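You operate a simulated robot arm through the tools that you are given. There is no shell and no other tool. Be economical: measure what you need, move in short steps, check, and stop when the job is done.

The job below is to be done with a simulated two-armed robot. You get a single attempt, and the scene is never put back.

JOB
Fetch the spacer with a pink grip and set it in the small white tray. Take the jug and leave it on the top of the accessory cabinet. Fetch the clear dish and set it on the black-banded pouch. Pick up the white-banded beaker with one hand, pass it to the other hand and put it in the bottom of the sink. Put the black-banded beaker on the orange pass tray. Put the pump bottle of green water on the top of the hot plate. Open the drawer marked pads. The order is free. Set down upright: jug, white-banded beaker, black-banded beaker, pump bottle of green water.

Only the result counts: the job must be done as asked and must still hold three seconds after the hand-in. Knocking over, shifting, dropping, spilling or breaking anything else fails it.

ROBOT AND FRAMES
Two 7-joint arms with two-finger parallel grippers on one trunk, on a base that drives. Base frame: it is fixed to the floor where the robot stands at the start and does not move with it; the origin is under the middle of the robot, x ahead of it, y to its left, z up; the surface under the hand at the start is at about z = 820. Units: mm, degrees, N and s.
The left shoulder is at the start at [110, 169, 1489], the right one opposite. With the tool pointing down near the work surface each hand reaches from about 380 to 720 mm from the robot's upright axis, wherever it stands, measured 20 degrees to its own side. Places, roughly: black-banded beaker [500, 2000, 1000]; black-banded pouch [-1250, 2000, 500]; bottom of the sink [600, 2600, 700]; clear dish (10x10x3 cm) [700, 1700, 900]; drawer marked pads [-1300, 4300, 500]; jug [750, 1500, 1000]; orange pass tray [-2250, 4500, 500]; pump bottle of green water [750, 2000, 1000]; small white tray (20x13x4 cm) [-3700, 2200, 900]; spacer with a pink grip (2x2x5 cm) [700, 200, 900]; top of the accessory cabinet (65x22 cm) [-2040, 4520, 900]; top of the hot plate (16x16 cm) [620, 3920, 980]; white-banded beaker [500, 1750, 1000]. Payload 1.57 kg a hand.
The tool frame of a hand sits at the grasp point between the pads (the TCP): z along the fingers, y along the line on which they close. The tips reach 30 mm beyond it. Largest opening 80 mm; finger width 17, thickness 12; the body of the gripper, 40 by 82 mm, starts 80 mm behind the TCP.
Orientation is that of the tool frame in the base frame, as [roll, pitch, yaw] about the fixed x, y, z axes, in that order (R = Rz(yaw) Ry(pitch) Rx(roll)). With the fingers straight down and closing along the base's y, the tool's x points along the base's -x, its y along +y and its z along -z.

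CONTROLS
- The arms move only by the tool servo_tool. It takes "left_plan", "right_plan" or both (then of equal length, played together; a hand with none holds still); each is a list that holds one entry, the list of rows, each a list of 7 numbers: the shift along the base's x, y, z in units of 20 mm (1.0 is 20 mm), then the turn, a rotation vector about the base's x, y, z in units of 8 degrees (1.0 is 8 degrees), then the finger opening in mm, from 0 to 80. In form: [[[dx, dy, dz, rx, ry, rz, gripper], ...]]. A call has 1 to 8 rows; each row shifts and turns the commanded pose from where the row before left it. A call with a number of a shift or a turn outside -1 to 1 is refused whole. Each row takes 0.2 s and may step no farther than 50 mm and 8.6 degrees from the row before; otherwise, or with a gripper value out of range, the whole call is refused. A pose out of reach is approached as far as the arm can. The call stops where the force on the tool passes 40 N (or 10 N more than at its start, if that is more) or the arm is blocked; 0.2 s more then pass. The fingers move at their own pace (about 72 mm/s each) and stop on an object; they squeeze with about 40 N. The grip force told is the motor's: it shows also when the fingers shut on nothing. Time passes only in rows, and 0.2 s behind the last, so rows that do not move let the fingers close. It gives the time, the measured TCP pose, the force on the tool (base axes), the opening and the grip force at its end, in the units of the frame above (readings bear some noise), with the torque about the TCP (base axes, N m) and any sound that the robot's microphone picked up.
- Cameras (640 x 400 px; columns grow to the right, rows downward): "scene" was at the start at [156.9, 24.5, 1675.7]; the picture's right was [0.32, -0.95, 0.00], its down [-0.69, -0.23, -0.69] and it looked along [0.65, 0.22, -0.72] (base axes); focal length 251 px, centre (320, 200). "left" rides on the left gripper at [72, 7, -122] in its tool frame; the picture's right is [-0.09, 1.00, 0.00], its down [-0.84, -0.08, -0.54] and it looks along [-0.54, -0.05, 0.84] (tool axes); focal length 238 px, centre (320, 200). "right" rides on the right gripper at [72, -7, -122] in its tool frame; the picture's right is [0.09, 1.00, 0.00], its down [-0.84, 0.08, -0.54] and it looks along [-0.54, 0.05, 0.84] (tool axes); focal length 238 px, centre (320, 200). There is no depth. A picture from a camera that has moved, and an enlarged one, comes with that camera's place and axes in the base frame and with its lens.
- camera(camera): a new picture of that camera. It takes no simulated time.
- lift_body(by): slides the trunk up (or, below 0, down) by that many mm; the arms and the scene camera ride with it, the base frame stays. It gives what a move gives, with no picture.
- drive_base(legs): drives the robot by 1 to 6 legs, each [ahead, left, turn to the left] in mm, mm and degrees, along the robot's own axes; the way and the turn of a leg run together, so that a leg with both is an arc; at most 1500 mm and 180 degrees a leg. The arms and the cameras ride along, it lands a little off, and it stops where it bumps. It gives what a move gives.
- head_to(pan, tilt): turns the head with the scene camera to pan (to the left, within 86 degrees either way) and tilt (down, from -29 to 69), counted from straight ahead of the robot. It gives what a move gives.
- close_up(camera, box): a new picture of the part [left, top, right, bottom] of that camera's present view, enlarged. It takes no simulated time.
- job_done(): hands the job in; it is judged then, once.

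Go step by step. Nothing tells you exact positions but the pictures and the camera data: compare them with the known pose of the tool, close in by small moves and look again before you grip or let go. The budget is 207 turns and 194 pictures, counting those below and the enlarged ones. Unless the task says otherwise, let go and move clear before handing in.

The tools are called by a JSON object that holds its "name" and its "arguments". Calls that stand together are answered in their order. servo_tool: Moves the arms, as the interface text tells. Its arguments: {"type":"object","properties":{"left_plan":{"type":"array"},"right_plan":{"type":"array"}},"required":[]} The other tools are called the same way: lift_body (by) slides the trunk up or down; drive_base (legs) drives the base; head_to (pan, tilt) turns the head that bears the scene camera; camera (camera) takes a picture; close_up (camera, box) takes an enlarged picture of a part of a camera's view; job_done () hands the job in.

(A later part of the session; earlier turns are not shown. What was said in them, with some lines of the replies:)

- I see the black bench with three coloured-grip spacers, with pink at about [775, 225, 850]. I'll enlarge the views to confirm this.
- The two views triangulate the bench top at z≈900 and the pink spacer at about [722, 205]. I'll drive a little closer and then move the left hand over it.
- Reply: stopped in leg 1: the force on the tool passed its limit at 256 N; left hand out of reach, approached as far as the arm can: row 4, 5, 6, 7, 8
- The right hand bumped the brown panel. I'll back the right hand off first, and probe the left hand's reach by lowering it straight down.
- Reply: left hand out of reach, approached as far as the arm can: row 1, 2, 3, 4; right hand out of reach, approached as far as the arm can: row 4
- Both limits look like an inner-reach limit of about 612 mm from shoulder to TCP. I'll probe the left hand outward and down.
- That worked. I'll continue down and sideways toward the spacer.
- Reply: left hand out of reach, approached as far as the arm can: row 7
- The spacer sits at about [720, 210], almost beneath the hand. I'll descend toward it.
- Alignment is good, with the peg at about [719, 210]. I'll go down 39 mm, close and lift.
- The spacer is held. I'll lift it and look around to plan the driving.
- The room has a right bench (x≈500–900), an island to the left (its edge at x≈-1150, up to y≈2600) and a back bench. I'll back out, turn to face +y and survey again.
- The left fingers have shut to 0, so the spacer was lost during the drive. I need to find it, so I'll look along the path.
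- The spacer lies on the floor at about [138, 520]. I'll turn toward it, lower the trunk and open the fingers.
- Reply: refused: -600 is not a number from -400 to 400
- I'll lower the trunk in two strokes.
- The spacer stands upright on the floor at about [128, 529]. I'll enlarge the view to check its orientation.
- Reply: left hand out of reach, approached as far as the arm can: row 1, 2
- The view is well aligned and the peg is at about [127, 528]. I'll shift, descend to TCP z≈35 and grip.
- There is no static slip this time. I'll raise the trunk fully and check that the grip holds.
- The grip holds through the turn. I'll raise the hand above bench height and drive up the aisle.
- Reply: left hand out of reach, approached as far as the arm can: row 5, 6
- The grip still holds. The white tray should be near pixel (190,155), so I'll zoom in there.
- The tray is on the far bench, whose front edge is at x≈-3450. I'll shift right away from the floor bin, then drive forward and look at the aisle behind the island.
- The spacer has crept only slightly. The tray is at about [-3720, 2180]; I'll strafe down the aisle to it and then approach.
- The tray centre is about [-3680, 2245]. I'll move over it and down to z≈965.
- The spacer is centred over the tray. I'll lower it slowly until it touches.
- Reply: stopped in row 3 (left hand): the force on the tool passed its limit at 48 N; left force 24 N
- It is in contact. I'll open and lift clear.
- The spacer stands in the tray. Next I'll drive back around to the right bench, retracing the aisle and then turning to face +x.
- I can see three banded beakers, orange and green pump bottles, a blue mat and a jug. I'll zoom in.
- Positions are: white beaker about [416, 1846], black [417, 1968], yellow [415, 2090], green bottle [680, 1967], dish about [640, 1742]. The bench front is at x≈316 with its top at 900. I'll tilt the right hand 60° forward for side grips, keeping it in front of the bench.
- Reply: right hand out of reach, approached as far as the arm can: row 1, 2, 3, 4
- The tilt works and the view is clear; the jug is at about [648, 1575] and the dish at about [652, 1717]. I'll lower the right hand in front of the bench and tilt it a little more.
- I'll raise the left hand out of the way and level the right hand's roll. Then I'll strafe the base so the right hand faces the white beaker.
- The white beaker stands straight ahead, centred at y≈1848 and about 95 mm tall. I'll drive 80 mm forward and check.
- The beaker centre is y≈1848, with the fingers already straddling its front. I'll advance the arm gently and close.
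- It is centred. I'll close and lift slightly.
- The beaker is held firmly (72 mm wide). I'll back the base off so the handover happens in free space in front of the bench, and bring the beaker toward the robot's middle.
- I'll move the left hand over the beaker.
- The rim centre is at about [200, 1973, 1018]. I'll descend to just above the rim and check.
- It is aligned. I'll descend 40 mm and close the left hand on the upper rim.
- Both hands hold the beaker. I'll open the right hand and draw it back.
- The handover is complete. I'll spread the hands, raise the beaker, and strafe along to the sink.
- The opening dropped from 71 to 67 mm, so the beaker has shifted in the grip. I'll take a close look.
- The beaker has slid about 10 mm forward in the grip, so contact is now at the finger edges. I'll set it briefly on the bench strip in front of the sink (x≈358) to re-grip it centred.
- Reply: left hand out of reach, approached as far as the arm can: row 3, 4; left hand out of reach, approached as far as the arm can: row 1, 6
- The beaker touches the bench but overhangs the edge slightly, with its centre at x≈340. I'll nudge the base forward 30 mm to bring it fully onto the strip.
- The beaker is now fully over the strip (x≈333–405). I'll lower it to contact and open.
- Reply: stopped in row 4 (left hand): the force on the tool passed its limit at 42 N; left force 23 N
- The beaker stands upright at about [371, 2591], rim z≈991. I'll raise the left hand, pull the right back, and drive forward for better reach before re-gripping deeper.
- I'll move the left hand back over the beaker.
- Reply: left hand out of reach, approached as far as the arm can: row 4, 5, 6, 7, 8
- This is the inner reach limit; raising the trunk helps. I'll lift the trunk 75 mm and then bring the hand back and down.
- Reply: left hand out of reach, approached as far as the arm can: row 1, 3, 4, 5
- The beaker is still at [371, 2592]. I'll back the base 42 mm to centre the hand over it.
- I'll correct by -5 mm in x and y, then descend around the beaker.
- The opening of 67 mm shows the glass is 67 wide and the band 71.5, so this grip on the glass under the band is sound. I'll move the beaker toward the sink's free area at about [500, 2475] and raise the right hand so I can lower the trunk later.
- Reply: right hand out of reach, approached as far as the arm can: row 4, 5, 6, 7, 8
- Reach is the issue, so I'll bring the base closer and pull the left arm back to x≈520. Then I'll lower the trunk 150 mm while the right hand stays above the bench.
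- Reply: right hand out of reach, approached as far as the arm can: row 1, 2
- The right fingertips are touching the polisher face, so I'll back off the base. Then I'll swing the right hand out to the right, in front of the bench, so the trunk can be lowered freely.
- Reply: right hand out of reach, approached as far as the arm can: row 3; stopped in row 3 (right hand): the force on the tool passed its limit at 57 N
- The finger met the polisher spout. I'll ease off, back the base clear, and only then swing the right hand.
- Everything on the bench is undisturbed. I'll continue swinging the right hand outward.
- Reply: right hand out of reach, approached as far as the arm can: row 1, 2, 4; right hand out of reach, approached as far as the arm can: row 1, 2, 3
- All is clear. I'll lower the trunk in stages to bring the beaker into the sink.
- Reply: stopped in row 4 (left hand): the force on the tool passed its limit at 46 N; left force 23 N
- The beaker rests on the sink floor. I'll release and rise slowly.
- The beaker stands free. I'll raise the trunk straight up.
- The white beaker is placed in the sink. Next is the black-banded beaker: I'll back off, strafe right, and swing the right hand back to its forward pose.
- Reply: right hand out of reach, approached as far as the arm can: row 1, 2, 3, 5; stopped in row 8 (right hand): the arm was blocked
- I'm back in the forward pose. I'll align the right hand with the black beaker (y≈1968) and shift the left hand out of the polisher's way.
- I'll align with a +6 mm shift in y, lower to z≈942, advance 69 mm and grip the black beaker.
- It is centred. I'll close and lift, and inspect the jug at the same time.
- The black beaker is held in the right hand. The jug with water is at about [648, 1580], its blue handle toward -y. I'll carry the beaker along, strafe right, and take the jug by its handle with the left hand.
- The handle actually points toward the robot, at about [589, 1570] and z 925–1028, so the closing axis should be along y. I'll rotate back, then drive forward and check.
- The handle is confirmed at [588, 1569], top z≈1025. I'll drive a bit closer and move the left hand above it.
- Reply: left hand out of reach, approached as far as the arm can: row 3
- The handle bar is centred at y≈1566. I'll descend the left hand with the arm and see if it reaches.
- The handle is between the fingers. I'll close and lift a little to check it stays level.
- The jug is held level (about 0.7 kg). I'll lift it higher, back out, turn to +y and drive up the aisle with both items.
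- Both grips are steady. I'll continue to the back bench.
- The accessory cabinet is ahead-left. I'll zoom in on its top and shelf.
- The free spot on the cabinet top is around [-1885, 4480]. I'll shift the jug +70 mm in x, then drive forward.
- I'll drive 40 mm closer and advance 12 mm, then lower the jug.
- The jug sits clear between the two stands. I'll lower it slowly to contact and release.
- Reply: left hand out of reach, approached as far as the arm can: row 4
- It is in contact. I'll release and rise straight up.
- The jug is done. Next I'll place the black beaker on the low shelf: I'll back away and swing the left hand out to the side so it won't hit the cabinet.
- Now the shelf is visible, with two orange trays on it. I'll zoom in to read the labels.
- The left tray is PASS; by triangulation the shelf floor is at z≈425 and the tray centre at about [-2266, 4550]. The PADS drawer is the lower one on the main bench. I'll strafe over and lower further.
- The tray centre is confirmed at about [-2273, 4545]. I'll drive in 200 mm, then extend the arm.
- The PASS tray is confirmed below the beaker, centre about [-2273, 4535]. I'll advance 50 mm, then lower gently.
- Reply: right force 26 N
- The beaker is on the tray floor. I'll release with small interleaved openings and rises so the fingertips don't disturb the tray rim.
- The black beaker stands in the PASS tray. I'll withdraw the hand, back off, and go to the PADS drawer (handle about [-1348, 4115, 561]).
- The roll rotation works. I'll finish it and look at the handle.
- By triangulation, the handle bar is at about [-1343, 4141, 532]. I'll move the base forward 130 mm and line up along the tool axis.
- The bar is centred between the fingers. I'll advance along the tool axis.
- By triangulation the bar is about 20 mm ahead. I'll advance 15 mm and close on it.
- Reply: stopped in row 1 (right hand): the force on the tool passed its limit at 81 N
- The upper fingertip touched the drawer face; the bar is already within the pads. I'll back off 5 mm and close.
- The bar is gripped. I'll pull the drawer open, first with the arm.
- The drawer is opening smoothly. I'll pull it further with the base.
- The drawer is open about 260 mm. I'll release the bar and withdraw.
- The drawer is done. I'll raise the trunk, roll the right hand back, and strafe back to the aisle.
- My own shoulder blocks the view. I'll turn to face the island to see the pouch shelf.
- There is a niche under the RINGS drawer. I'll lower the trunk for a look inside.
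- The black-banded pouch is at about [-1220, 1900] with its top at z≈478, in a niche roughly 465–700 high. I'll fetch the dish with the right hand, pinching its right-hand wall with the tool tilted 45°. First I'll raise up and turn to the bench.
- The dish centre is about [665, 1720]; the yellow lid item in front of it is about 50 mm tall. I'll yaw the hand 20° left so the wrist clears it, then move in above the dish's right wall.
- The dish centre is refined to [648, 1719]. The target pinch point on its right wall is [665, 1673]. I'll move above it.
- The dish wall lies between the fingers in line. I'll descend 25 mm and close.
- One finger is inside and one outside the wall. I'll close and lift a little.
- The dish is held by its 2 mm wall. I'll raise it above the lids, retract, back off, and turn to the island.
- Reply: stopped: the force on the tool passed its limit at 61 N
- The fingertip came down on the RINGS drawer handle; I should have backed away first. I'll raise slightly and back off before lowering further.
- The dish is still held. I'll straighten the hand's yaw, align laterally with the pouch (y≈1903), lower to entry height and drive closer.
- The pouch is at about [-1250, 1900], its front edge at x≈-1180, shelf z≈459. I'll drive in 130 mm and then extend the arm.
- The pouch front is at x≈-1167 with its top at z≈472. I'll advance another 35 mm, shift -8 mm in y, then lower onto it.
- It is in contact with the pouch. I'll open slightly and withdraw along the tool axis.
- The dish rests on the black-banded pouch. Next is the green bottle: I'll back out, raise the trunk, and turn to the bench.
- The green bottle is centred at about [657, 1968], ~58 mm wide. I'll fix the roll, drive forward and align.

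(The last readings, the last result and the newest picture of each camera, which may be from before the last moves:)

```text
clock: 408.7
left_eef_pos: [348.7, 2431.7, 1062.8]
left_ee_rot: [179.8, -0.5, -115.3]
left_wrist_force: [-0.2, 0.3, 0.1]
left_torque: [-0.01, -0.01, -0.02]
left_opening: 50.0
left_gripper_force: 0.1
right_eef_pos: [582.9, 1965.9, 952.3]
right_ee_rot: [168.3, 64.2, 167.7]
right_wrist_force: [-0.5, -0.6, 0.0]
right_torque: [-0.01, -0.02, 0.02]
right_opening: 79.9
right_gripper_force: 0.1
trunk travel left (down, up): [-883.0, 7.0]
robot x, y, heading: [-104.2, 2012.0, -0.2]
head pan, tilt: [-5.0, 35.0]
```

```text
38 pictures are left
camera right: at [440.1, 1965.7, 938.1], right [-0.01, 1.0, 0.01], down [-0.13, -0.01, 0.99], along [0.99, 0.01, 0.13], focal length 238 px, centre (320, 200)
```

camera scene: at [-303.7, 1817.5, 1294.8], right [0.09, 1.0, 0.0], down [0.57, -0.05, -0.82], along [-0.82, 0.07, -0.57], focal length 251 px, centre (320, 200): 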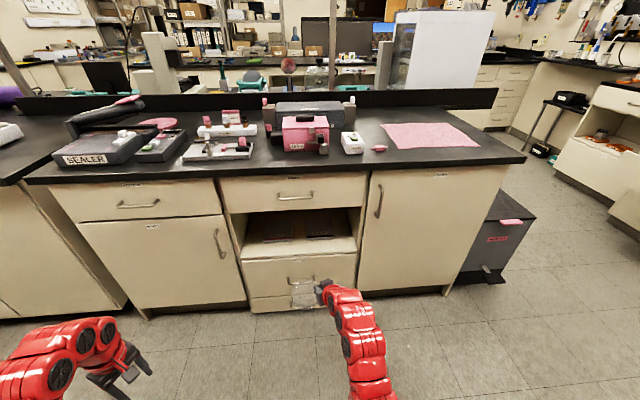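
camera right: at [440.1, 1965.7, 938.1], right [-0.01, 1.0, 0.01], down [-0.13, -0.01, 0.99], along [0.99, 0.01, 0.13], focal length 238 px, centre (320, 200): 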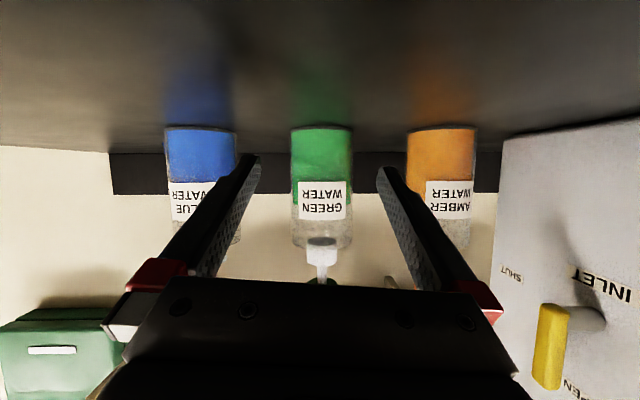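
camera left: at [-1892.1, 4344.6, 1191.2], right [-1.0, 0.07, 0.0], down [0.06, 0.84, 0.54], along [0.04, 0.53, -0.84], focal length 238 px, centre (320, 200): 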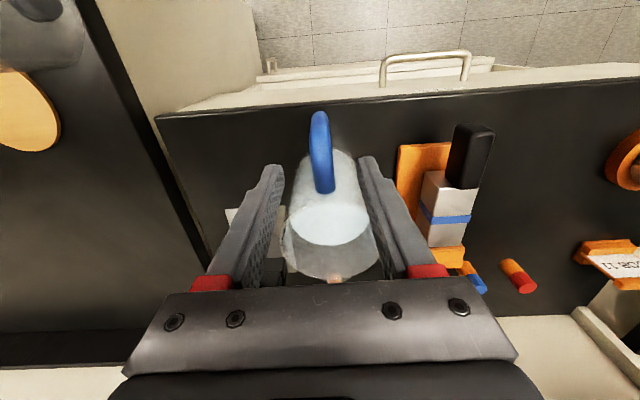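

The bottle's centre is about [685, 1969]. I'll move the base 25 mm closer and advance the arm to straddle it.

{"name": "drive_base", "arguments": {"legs": [[25, 0, 0]]}}

{"name": "servo_tool", "arguments": {"right_plan": [[[0.6, 0.15, 0, 0, 0, 0, 80], [0.8, 0, 0, 0, 0, 0, 80], [0.8, 0, 0, 0, 0, 0, 80], [0.8, 0, 0, 0, 0, 0, 80]]]}}

{"name": "camera", "arguments": {"camera": "right"}}

```text
clock: 409.5
left_eef_pos: [368.9, 2431.1, 1066.1]
left_ee_rot: [-179.8, -0.5, -115.2]
left_wrist_force: [0.1, 0.1, 0.4]
left_torque: [0.0, -0.06, 0.0]
left_opening: 50.0
left_gripper_force: 0.0
right_eef_pos: [603.4, 1966.1, 955.1]
right_ee_rot: [168.2, 64.6, 167.5]
right_wrist_force: [-0.3, 0.0, -0.3]
right_torque: [-0.02, 0.01, 0.0]
right_opening: 79.9
right_gripper_force: 0.1
trunk travel left (down, up): [-883.0, 7.0]
robot x, y, heading: [-76.3, 2011.3, -0.2]
head pan, tilt: [-5.0, 35.0]
```

```text
clock: 410.5
left_eef_pos: [373.2, 2432.5, 1063.2]
left_ee_rot: [179.9, -0.4, -115.2]
left_wrist_force: [0.5, 0.2, -0.6]
left_torque: [-0.02, 0.01, -0.02]
left_opening: 50.0
left_gripper_force: 0.1
right_eef_pos: [667.8, 1968.9, 950.6]
right_ee_rot: [168.4, 64.2, 167.7]
right_wrist_force: [0.1, -0.2, 0.3]
right_torque: [0.02, 0.01, 0.02]
right_opening: 80.0
right_gripper_force: 0.1
trunk travel left (down, up): [-883.0, 7.0]
robot x, y, heading: [-79.6, 2013.7, -0.2]
head pan, tilt: [-5.0, 35.0]
```

```text
37 pictures are left
camera right: at [524.9, 1968.4, 938.8], right [-0.01, 1.0, 0.0], down [-0.13, -0.01, 0.99], along [0.99, 0.01, 0.13], focal length 238 px, centre (320, 200)
```

right: 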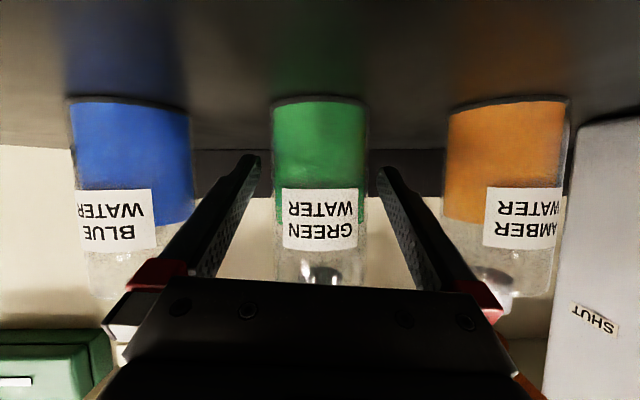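

The bottle is about 65 mm wide with its centre at x≈687. I'll advance 15 mm, close and lift.

{"name": "servo_tool", "arguments": {"right_plan": [[[0.8, 0, 0, 0, 0, 0, 80], [0, 0, 0, 0, 0, 0, 50], [0, 0, 0, 0, 0, 0, 50], [0, 0, 0, 0, 0, 0, 50], [0, 0, 0.7, 0, 0, 0, 50], [0, 0, 1, 0, 0, 0, 50], [0, 0, 1, 0, 0, 0, 50]]]}}

{"name": "camera", "arguments": {"camera": "right"}}

{"name": "camera", "arguments": {"camera": "scene"}}

```text
clock: 412.1
left_eef_pos: [373.9, 2433.1, 1064.9]
left_ee_rot: [179.8, -0.4, -115.2]
left_wrist_force: [0.0, -0.3, -0.6]
left_torque: [0.0, -0.01, -0.02]
left_opening: 50.0
left_gripper_force: 0.2
right_eef_pos: [683.2, 1969.7, 1006.0]
right_ee_rot: [168.1, 64.4, 167.8]
right_wrist_force: [0.2, -0.2, -2.7]
right_torque: [-0.01, 0.02, -0.03]
right_opening: 66.2
right_gripper_force: 39.9
trunk travel left (down, up): [-883.0, 7.0]
robot x, y, heading: [-82.1, 2012.2, -0.3]
head pan, tilt: [-5.0, 35.0]
```

```text
36 pictures are left
camera right: at [540.7, 1969.1, 992.4], right [-0.01, 1.0, 0.01], down [-0.13, -0.01, 0.99], along [0.99, 0.01, 0.13], focal length 238 px, centre (320, 200)
```

right: 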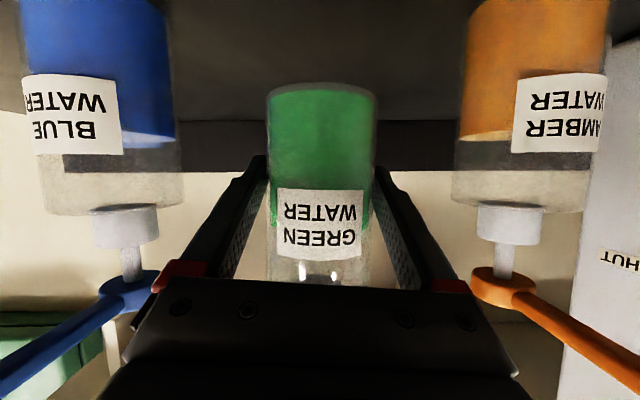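

```text
35 pictures are left
camera scene: at [89.4, 2005.4, 1772.7], right [-0.09, -1.0, 0.0], down [-0.57, 0.05, -0.82], along [0.82, -0.07, -0.57], focal length 251 px, centre (320, 200)
```

scene: 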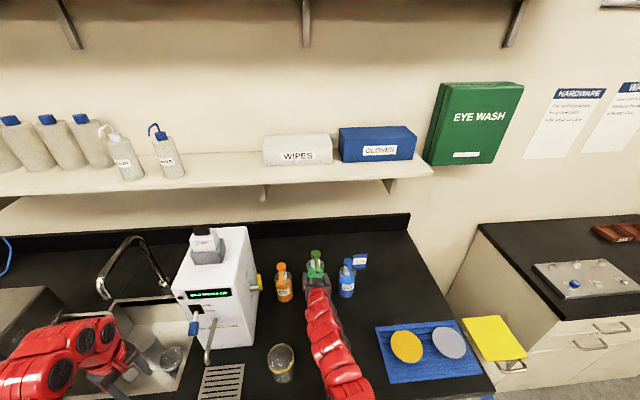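

The bottle is held. I'll lift it more, back well clear of the bench, and strafe to the hot plate.

{"name": "servo_tool", "arguments": {"right_plan": [[[0, 0, 1, 0, 0, 0, 50], [0, 0, 1, 0, 0, 0, 50], [0, 0, 0.7, 0, 0, 0, 50]]]}}

{"name": "drive_base", "arguments": {"legs": [[-500, 0, 0], [0, 1000, 0], [0, 930, 0]]}}

{"name": "head_to", "arguments": {"pan": 0, "tilt": 30}}

{"name": "camera", "arguments": {"camera": "scene"}}

{"name": "camera", "arguments": {"camera": "right"}}

```text
clock: 412.9
left_eef_pos: [373.7, 2431.5, 1064.8]
left_ee_rot: [179.9, -0.6, -115.1]
left_wrist_force: [-0.7, -0.8, 0.1]
left_torque: [0.03, 0.0, 0.0]
left_opening: 50.2
left_gripper_force: 0.0
right_eef_pos: [682.5, 1969.3, 1059.9]
right_ee_rot: [168.2, 64.2, 167.7]
right_wrist_force: [0.3, 0.5, -3.4]
right_torque: [0.04, 0.02, -0.04]
right_opening: 66.3
right_gripper_force: 40.1
trunk travel left (down, up): [-883.0, 7.0]
robot x, y, heading: [-78.5, 2014.7, -0.5]
head pan, tilt: [-5.0, 35.0]
```

```text
clock: 425.0
left_eef_pos: [-134.7, 4348.4, 1064.0]
left_ee_rot: [179.9, -0.5, -114.7]
left_wrist_force: [0.3, 0.4, -0.1]
left_torque: [-0.01, -0.01, 0.0]
left_opening: 49.8
left_gripper_force: 0.1
right_eef_pos: [176.6, 3889.1, 1059.7]
right_ee_rot: [168.2, 64.3, 168.0]
right_wrist_force: [0.5, 0.4, -2.3]
right_torque: [-0.01, -0.01, 0.0]
right_opening: 65.0
right_gripper_force: 40.0
trunk travel left (down, up): [-883.0, 7.0]
robot x, y, heading: [-583.8, 3925.2, 0.1]
head pan, tilt: [-5.0, 35.0]
```

```text
clock: 425.7
left_eef_pos: [-136.6, 4348.6, 1062.8]
left_ee_rot: [179.9, -0.4, -114.8]
left_wrist_force: [-0.4, -0.6, -0.8]
left_torque: [0.02, -0.02, 0.01]
left_opening: 49.9
left_gripper_force: 0.0
right_eef_pos: [176.4, 3888.0, 1058.7]
right_ee_rot: [168.2, 64.3, 168.1]
right_wrist_force: [-0.3, 0.7, -2.3]
right_torque: [-0.01, 0.04, 0.0]
right_opening: 64.9
right_gripper_force: 40.0
trunk travel left (down, up): [-883.0, 7.0]
robot x, y, heading: [-585.5, 3929.9, 0.2]
head pan, tilt: [0.0, 30.0]
```

```text
34 pictures are left
camera scene: at [-413.9, 3928.6, 1780.5], right [0.0, -1.0, 0.0], down [-0.5, 0.0, -0.87], along [0.87, 0.0, -0.5], focal length 251 px, centre (320, 200)
```

scene: 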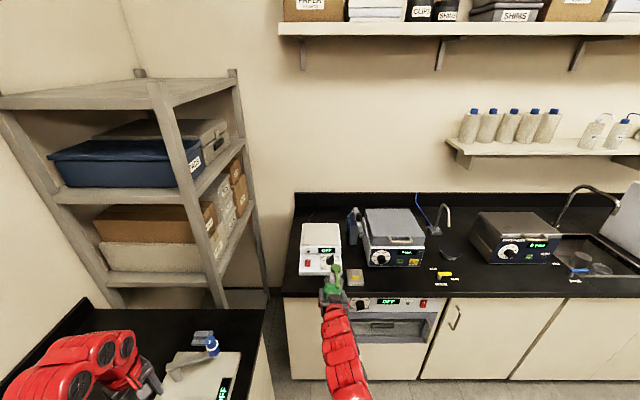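

```text
33 pictures are left
camera right: at [34.9, 3887.0, 1046.7], right [-0.02, 1.0, 0.0], down [-0.13, -0.01, 0.99], along [0.99, 0.01, 0.13], focal length 238 px, centre (320, 200)
```

right: 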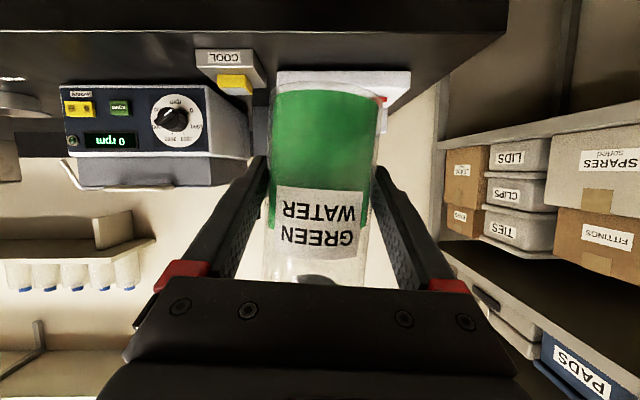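

The white hot plate is straight ahead near [620, 3920]. I'll zoom in on it and on the left hand's surroundings.

{"name": "close_up", "arguments": {"camera": "scene", "box": [270, 200, 430, 300]}}

{"name": "close_up", "arguments": {"camera": "scene", "box": [60, 290, 280, 400]}}

```text
4.00 times, centred on (350, 250) of scene
camera zoom: at [-413.9, 3928.6, 1780.5], right [0.0, -1.0, 0.0], down [-0.5, 0.0, -0.87], along [0.87, 0.0, -0.5], focal length 1005 px, centre (200, 0)
```

zoom: 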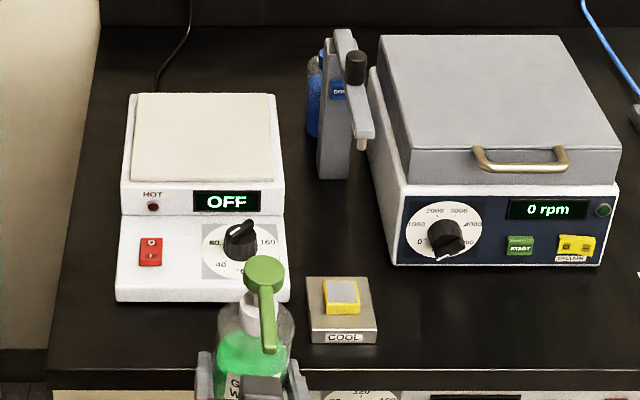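

```text
2.91 times, centred on (170, 345) of scene
camera zoom: at [-413.9, 3928.6, 1780.5], right [0.0, -1.0, 0.0], down [-0.5, 0.0, -0.87], along [0.87, 0.0, -0.5], focal length 731 px, centre (756, -222)
```

zoom: 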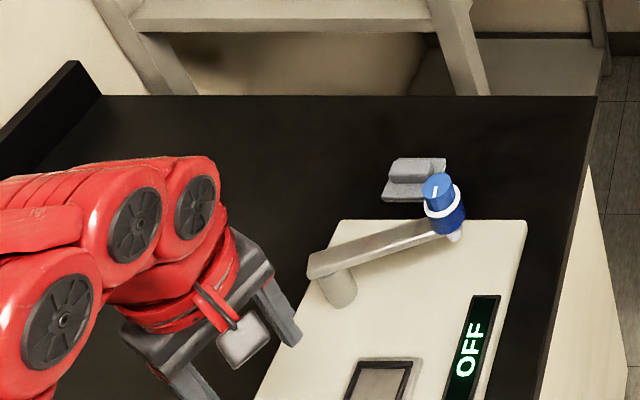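

The hot plate centre is confirmed at [620, 3922] with its top free. My left hand is close to a device on the back bench, so I'll back off, strafe away, and swing the left hand to the front.

{"name": "drive_base", "arguments": {"legs": [[-120, 0, 0], [0, -280, 0]]}}

{"name": "servo_tool", "arguments": {"left_plan": [[[1, -1, 0, 0, 0, -0.5, 20], [1, -1, 0, 0, 0, -0.5, 20], [1, -1, 0, 0, 0, -0.5, 20], [1, -1, 0, 0, 0, -0.5, 20], [1, -1, 0, 0, 0, -0.5, 20], [0.8, -1, 0, 0, 0, -0.5, 20], [0.8, -1, 0, 0, 0, -0.5, 20], [0.8, -1, 0, 0, 0, -0.5, 20]]]}}

{"name": "servo_tool", "arguments": {"left_plan": [[[0.8, -1, 0, 0, 0, -0.5, 20], [0.8, -1, 0, 0, 0, -0.5, 20], [0.8, -1, 0, 0, 0, -0.5, 20], [0.7, -1, 0, 0, 0, -0.5, 20], [0.6, -1, 0, 0, 0, -0.5, 20], [0.4, -1, 0, 0, 0, -0.5, 20]]]}}

{"name": "camera", "arguments": {"camera": "right"}}

```text
clock: 428.4
left_eef_pos: [-253.6, 4072.9, 1063.2]
left_ee_rot: [179.9, -0.5, -114.8]
left_wrist_force: [-0.3, 0.7, -0.3]
left_torque: [-0.01, -0.02, 0.03]
left_opening: 50.0
left_gripper_force: 0.1
right_eef_pos: [59.8, 3613.2, 1060.3]
right_ee_rot: [168.4, 64.2, 168.2]
right_wrist_force: [-0.2, -1.5, -2.6]
right_torque: [0.0, 0.01, 0.01]
right_opening: 64.8
right_gripper_force: 39.6
trunk travel left (down, up): [-883.0, 7.0]
robot x, y, heading: [-702.9, 3651.5, 0.3]
head pan, tilt: [0.0, 30.0]
```

```text
clock: 430.2
left_eef_pos: [-106.3, 3912.8, 1064.5]
left_ee_rot: [179.8, -0.5, -146.8]
left_wrist_force: [-0.2, -0.5, -0.6]
left_torque: [0.01, 0.02, 0.02]
left_opening: 20.2
left_gripper_force: 0.1
right_eef_pos: [58.5, 3612.0, 1058.3]
right_ee_rot: [168.2, 64.2, 167.9]
right_wrist_force: [-0.5, 0.5, -3.4]
right_torque: [0.02, -0.03, 0.02]
right_opening: 64.6
right_gripper_force: 39.7
trunk travel left (down, up): [-883.0, 7.0]
robot x, y, heading: [-705.5, 3652.0, 0.3]
head pan, tilt: [0.0, 30.0]
```

```text
clock: 431.6
left_eef_pos: [-23.4, 3792.8, 1064.2]
left_ee_rot: [179.9, -0.4, -170.9]
left_wrist_force: [0.0, 0.6, 0.3]
left_torque: [-0.03, -0.01, 0.03]
left_opening: 20.1
left_gripper_force: 0.1
right_eef_pos: [57.5, 3611.6, 1058.8]
right_ee_rot: [168.3, 64.2, 168.0]
right_wrist_force: [0.4, -0.8, -3.1]
right_torque: [0.02, -0.03, -0.02]
right_opening: 64.9
right_gripper_force: 40.2
trunk travel left (down, up): [-883.0, 7.0]
robot x, y, heading: [-703.6, 3653.4, 0.0]
head pan, tilt: [0.0, 30.0]
```

```text
30 pictures are left
camera right: at [-83.3, 3610.0, 1046.6], right [-0.02, 1.0, 0.01], down [-0.13, -0.01, 0.99], along [0.99, 0.02, 0.13], focal length 238 px, centre (320, 200)
```

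right: 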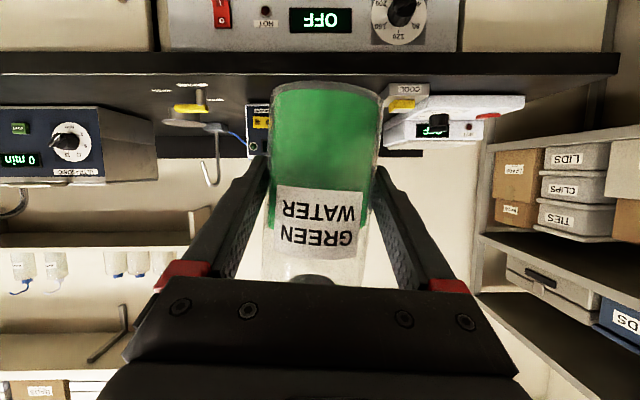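

I'll strafe left to align with the plate and approach.

{"name": "drive_base", "arguments": {"legs": [[0, 311, 0], [480, 0, 0]]}}

{"name": "camera", "arguments": {"camera": "right"}}

{"name": "camera", "arguments": {"camera": "scene"}}

```text
clock: 434.6
left_eef_pos: [47.8, 4098.6, 1059.7]
left_ee_rot: [179.7, -0.8, -169.8]
left_wrist_force: [0.6, -0.2, 0.0]
left_torque: [0.01, 0.08, 0.02]
left_opening: 19.8
left_gripper_force: 0.0
right_eef_pos: [132.6, 3921.8, 1055.2]
right_ee_rot: [168.2, 63.8, 169.0]
right_wrist_force: [0.8, 0.1, -2.8]
right_torque: [0.04, -0.04, 0.01]
right_opening: 64.9
right_gripper_force: 40.2
trunk travel left (down, up): [-883.0, 7.0]
robot x, y, heading: [-634.9, 3946.5, 1.0]
head pan, tilt: [0.0, 30.0]
stopped in leg 2: the robot was blocked; the commanded pose is now the measured one
```

```text
29 pictures are left
camera right: at [-10.2, 3916.5, 1043.1], right [-0.03, 1.0, 0.01], down [-0.13, -0.01, 0.99], along [0.99, 0.03, 0.13], focal length 238 px, centre (320, 200)
```

right: 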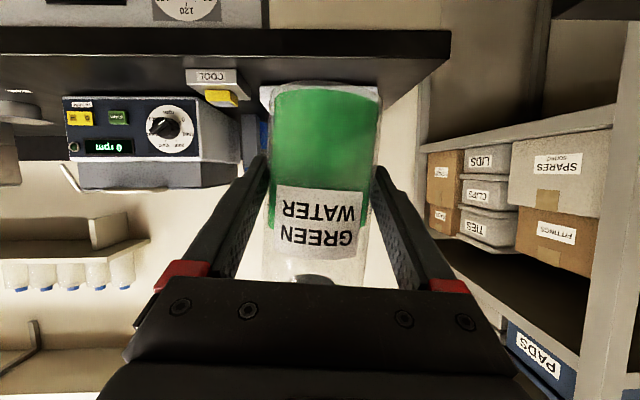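

```text
28 pictures are left
camera scene: at [-455.8, 3950.1, 1779.5], right [0.02, -1.0, 0.0], down [-0.5, -0.01, -0.86], along [0.86, 0.02, -0.5], focal length 251 px, centre (320, 200)
```

scene: 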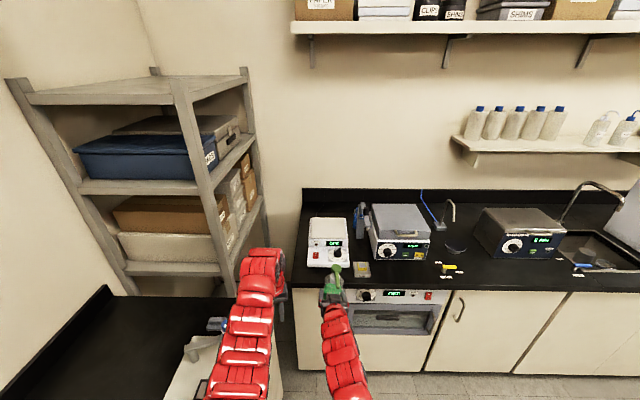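

The base touched the back bench side. I'll shift the base right by 80 mm and compensate by moving both arms left.

{"name": "drive_base", "arguments": {"legs": [[-20, -80, -1]]}}

{"name": "servo_tool", "arguments": {"left_plan": [[[0, 1, 0.1, 0, 0, 0, 20], [0, 1, 0.1, 0, 0, 0, 20], [0, 1, 0, 0, 0, 0, 20], [0, 1, 0, 0, 0, 0, 20]]], "right_plan": [[[0, 1, 0.1, 0, 0, 0, 50], [0, 1, 0.1, 0, 0, 0, 50], [0, 1, 0, 0, 0, 0, 50], [0, 1, 0, 0, 0, 0, 50]]]}}

{"name": "drive_base", "arguments": {"legs": [[430, 0, 0]]}}

{"name": "camera", "arguments": {"camera": "right"}}

{"name": "camera", "arguments": {"camera": "scene"}}

```text
clock: 435.7
left_eef_pos: [25.3, 4010.9, 1062.5]
left_ee_rot: [-180.0, -0.6, -170.9]
left_wrist_force: [0.3, 0.4, 0.5]
left_torque: [-0.02, 0.0, 0.01]
left_opening: 20.1
left_gripper_force: 0.0
right_eef_pos: [109.2, 3829.7, 1059.7]
right_ee_rot: [168.3, 64.1, 168.0]
right_wrist_force: [-0.3, 0.0, -2.4]
right_torque: [-0.01, 0.01, 0.0]
right_opening: 64.8
right_gripper_force: 39.9
trunk travel left (down, up): [-883.0, 7.0]
robot x, y, heading: [-653.9, 3871.9, 0.1]
head pan, tilt: [0.0, 30.0]
```

```text
clock: 436.7
left_eef_pos: [26.9, 4091.5, 1068.1]
left_ee_rot: [179.9, -0.6, -170.8]
left_wrist_force: [0.8, 1.4, 0.0]
left_torque: [0.0, -0.03, 0.02]
left_opening: 19.9
left_gripper_force: 0.0
right_eef_pos: [107.5, 3910.6, 1064.0]
right_ee_rot: [168.3, 64.2, 168.0]
right_wrist_force: [-0.1, -1.1, -3.1]
right_torque: [-0.01, 0.01, -0.02]
right_opening: 64.7
right_gripper_force: 39.9
trunk travel left (down, up): [-883.0, 7.0]
robot x, y, heading: [-655.5, 3867.1, -0.2]
head pan, tilt: [0.0, 30.0]
```

```text
clock: 439.3
left_eef_pos: [457.1, 4089.1, 1067.7]
left_ee_rot: [179.9, -0.4, -170.9]
left_wrist_force: [0.3, 0.0, 0.1]
left_torque: [-0.03, 0.01, -0.02]
left_opening: 19.8
left_gripper_force: 0.0
right_eef_pos: [538.0, 3909.0, 1064.0]
right_ee_rot: [168.0, 64.3, 167.8]
right_wrist_force: [-0.6, 0.1, -2.8]
right_torque: [-0.03, 0.01, -0.05]
right_opening: 64.6
right_gripper_force: 39.9
trunk travel left (down, up): [-883.0, 7.0]
robot x, y, heading: [-218.9, 3868.5, 0.1]
head pan, tilt: [0.0, 30.0]
```

```text
27 pictures are left
camera right: at [396.0, 3907.9, 1051.3], right [-0.01, 1.0, 0.01], down [-0.13, -0.01, 0.99], along [0.99, 0.01, 0.13], focal length 238 px, centre (320, 200)
```

right: 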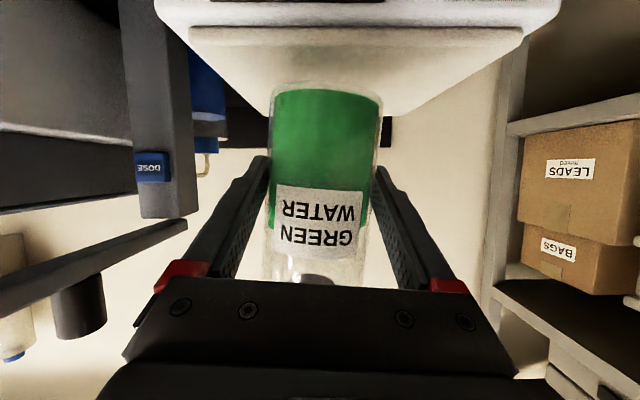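

```text
26 pictures are left
camera scene: at [-52.5, 3869.5, 1780.7], right [0.0, -1.0, 0.0], down [-0.5, 0.0, -0.87], along [0.87, 0.0, -0.5], focal length 251 px, centre (320, 200)
```

scene: 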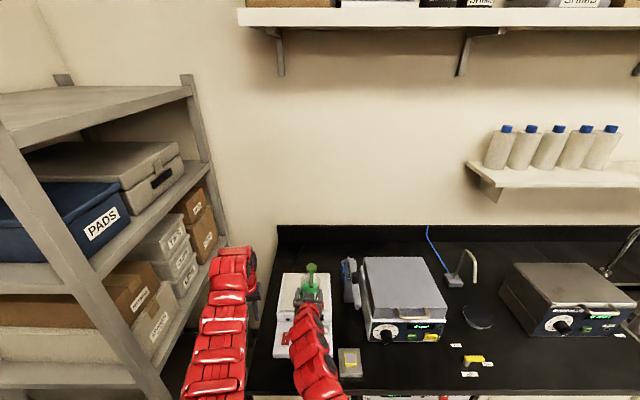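

The plate's front edge is at x≈533 and its centre y≈3925. I'll move the final 60 mm by base, then fine-tune with the arm.

{"name": "drive_base", "arguments": {"legs": [[62, 0, 0]]}}

{"name": "servo_tool", "arguments": {"right_plan": [[[0.4, 0.35, 0, 0, 0, 0, 50], [0.4, 0.35, -0.3, 0, 0, 0, 50], [0, 0, -0.6, 0, 0, 0, 50], [0, 0, -0.3, 0, 0, 0, 50]]]}}

{"name": "camera", "arguments": {"camera": "right"}}

{"name": "close_up", "arguments": {"camera": "scene", "box": [240, 230, 400, 350]}}

```text
clock: 440.3
left_eef_pos: [514.3, 4089.0, 1070.5]
left_ee_rot: [-180.0, -0.2, -171.0]
left_wrist_force: [-0.1, -0.2, 0.2]
left_torque: [0.02, -0.08, 0.0]
left_opening: 19.9
left_gripper_force: 0.0
right_eef_pos: [596.0, 3909.2, 1066.9]
right_ee_rot: [167.9, 64.4, 167.8]
right_wrist_force: [0.1, 0.5, -3.1]
right_torque: [-0.01, 0.02, 0.01]
right_opening: 64.8
right_gripper_force: 40.0
trunk travel left (down, up): [-883.0, 7.0]
robot x, y, heading: [-159.7, 3873.7, 0.4]
head pan, tilt: [0.0, 30.0]
```

```text
clock: 441.3
left_eef_pos: [516.4, 4089.8, 1070.7]
left_ee_rot: [180.0, -0.4, -170.9]
left_wrist_force: [-0.4, 0.0, 0.4]
left_torque: [-0.01, -0.01, 0.0]
left_opening: 20.0
left_gripper_force: 0.1
right_eef_pos: [614.0, 3923.4, 1043.7]
right_ee_rot: [167.9, 64.6, 167.7]
right_wrist_force: [1.5, -1.6, 11.9]
right_torque: [-0.46, -0.18, 0.06]
right_opening: 64.9
right_gripper_force: 39.8
trunk travel left (down, up): [-883.0, 7.0]
robot x, y, heading: [-163.6, 3872.1, -0.0]
head pan, tilt: [0.0, 30.0]
```

```text
25 pictures are left
camera right: at [472.2, 3921.7, 1030.0], right [-0.02, 1.0, 0.01], down [-0.14, -0.01, 0.99], along [0.99, 0.01, 0.14], focal length 238 px, centre (320, 200)
```

right: 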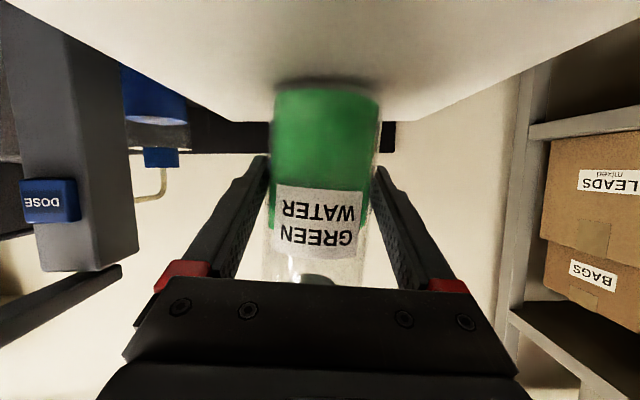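

```text
3.33 times, centred on (320, 290) of scene
camera zoom: at [5.6, 3869.3, 1781.3], right [0.0, -1.0, 0.0], down [-0.5, 0.0, -0.87], along [0.87, 0.0, -0.5], focal length 838 px, centre (320, -100)
```

zoom: 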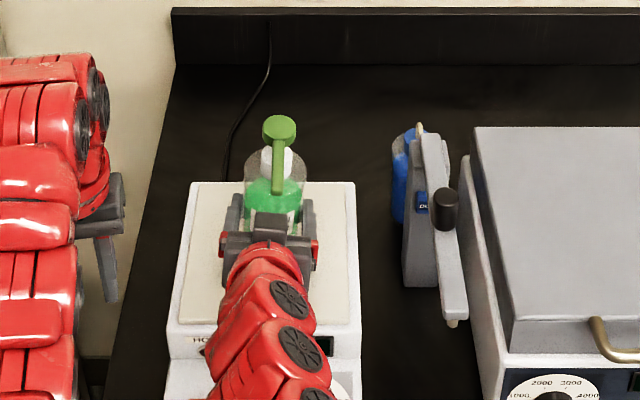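

The bottle rests on the hot plate, centred. I'll release and withdraw straight back.

{"name": "servo_tool", "arguments": {"right_plan": [[[0, 0, 0.05, 0, 0, 0, 68], [0, 0, 0, 0, 0, 0, 76], [0, 0, 0, 0, 0, 0, 80], [0, 0, 0, 0, 0, 0, 80], [-0.5, 0, 0, 0, 0, 0, 80], [-1, 0, 0.1, 0, 0, 0, 80], [-1, 0, 0.1, 0, 0, 0, 80], [-1, 0, 0.1, 0, 0, 0, 80]]]}}

{"name": "camera", "arguments": {"camera": "right"}}

```text
clock: 443.1
left_eef_pos: [517.3, 4088.9, 1068.9]
left_ee_rot: [179.9, -0.6, -170.9]
left_wrist_force: [0.2, 0.1, -0.6]
left_torque: [-0.01, -0.04, 0.01]
left_opening: 19.8
left_gripper_force: 0.0
right_eef_pos: [543.4, 3923.4, 1047.8]
right_ee_rot: [168.1, 64.2, 167.9]
right_wrist_force: [-0.1, -0.2, -0.5]
right_torque: [-0.04, 0.01, 0.0]
right_opening: 80.2
right_gripper_force: 0.1
trunk travel left (down, up): [-883.0, 7.0]
robot x, y, heading: [-163.9, 3870.1, 0.1]
head pan, tilt: [0.0, 30.0]
```

```text
23 pictures are left
camera right: at [401.8, 3921.9, 1034.8], right [-0.01, 1.0, 0.01], down [-0.13, -0.01, 0.99], along [0.99, 0.01, 0.13], focal length 238 px, centre (320, 200)
```

right: 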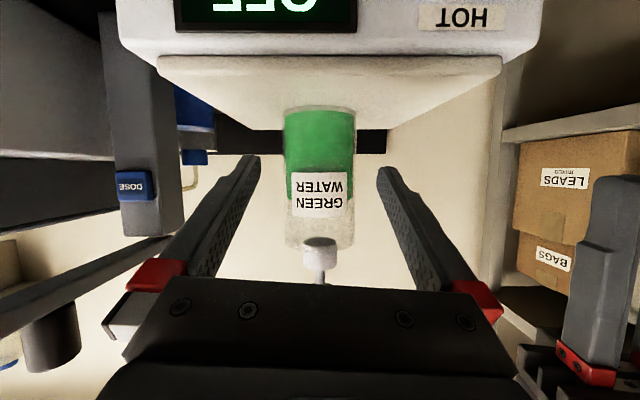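

The bottle stands upright on the plate. I'll back away and take a final check view.

{"name": "drive_base", "arguments": {"legs": [[-350, 0, 0]]}}

{"name": "camera", "arguments": {"camera": "scene"}}

```text
clock: 445.4
left_eef_pos: [167.4, 4088.2, 1067.4]
left_ee_rot: [179.9, -0.4, -170.8]
left_wrist_force: [0.4, 0.8, -0.8]
left_torque: [0.01, 0.01, 0.0]
left_opening: 19.6
left_gripper_force: 0.1
right_eef_pos: [193.7, 3923.2, 1046.5]
right_ee_rot: [168.2, 64.2, 167.9]
right_wrist_force: [0.6, -0.5, -0.1]
right_torque: [0.01, 0.0, -0.03]
right_opening: 80.0
right_gripper_force: 0.1
trunk travel left (down, up): [-883.0, 7.0]
robot x, y, heading: [-514.3, 3867.7, 0.1]
head pan, tilt: [0.0, 30.0]
```

```text
22 pictures are left
camera scene: at [-341.6, 3869.3, 1780.4], right [0.0, -1.0, 0.0], down [-0.5, 0.0, -0.87], along [0.87, 0.0, -0.5], focal length 251 px, centre (320, 200)
```

scene: 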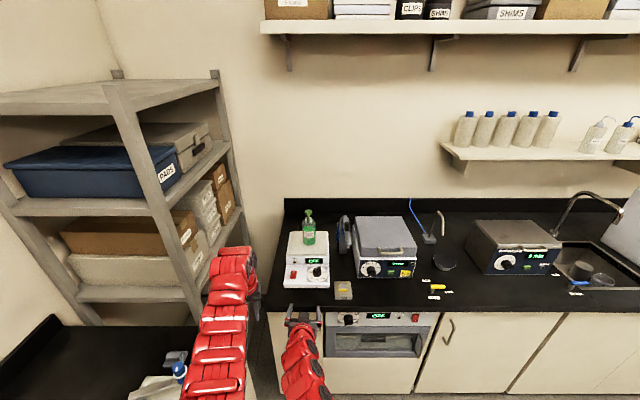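

The green bottle is on the hot plate, the white-banded beaker stands in the sink, and the other placements were checked right after release. I'll hand in now.

{"name": "job_done", "arguments": {}}

```text
The job is handed in.
```

I finished all seven parts of the job and handed it in, though I had some slips and bumps on the way. I checked each placement by camera right after letting go. The hand-in gave no verdict.

**Result**
- **Spacer:** stands in the small white tray.
- **Jug:** upright on top of the accessory cabinet.
- **Clear dish:** on the black-banded pouch.
- **White-banded beaker:** passed from the right hand to the left and standing in the bottom of the sink.
- **Black-banded beaker:** upright in the orange tray marked PASS.
- **Green water bottle:** upright on the hot plate.
- **Drawer marked pads:** open about 260 mm. A second drawer marked PADS is on the right bench. I opened the one at the position you gave.

**What went wrong on the way**
- I dropped the spacer once while turning. It landed upright on the floor and I picked it up again.
- After the hand-to-hand pass I set the white-banded beaker down briefly on the bench to get a better grip.
- The right hand pressed hard against the brown panel (256 N), and it also hit the water polisher's spout and the RINGS drawer handle. The base touched the side of the back bench.
- I saw nothing moved or damaged by these contacts in the pictures I took, but I did not go back to check the brown panel.
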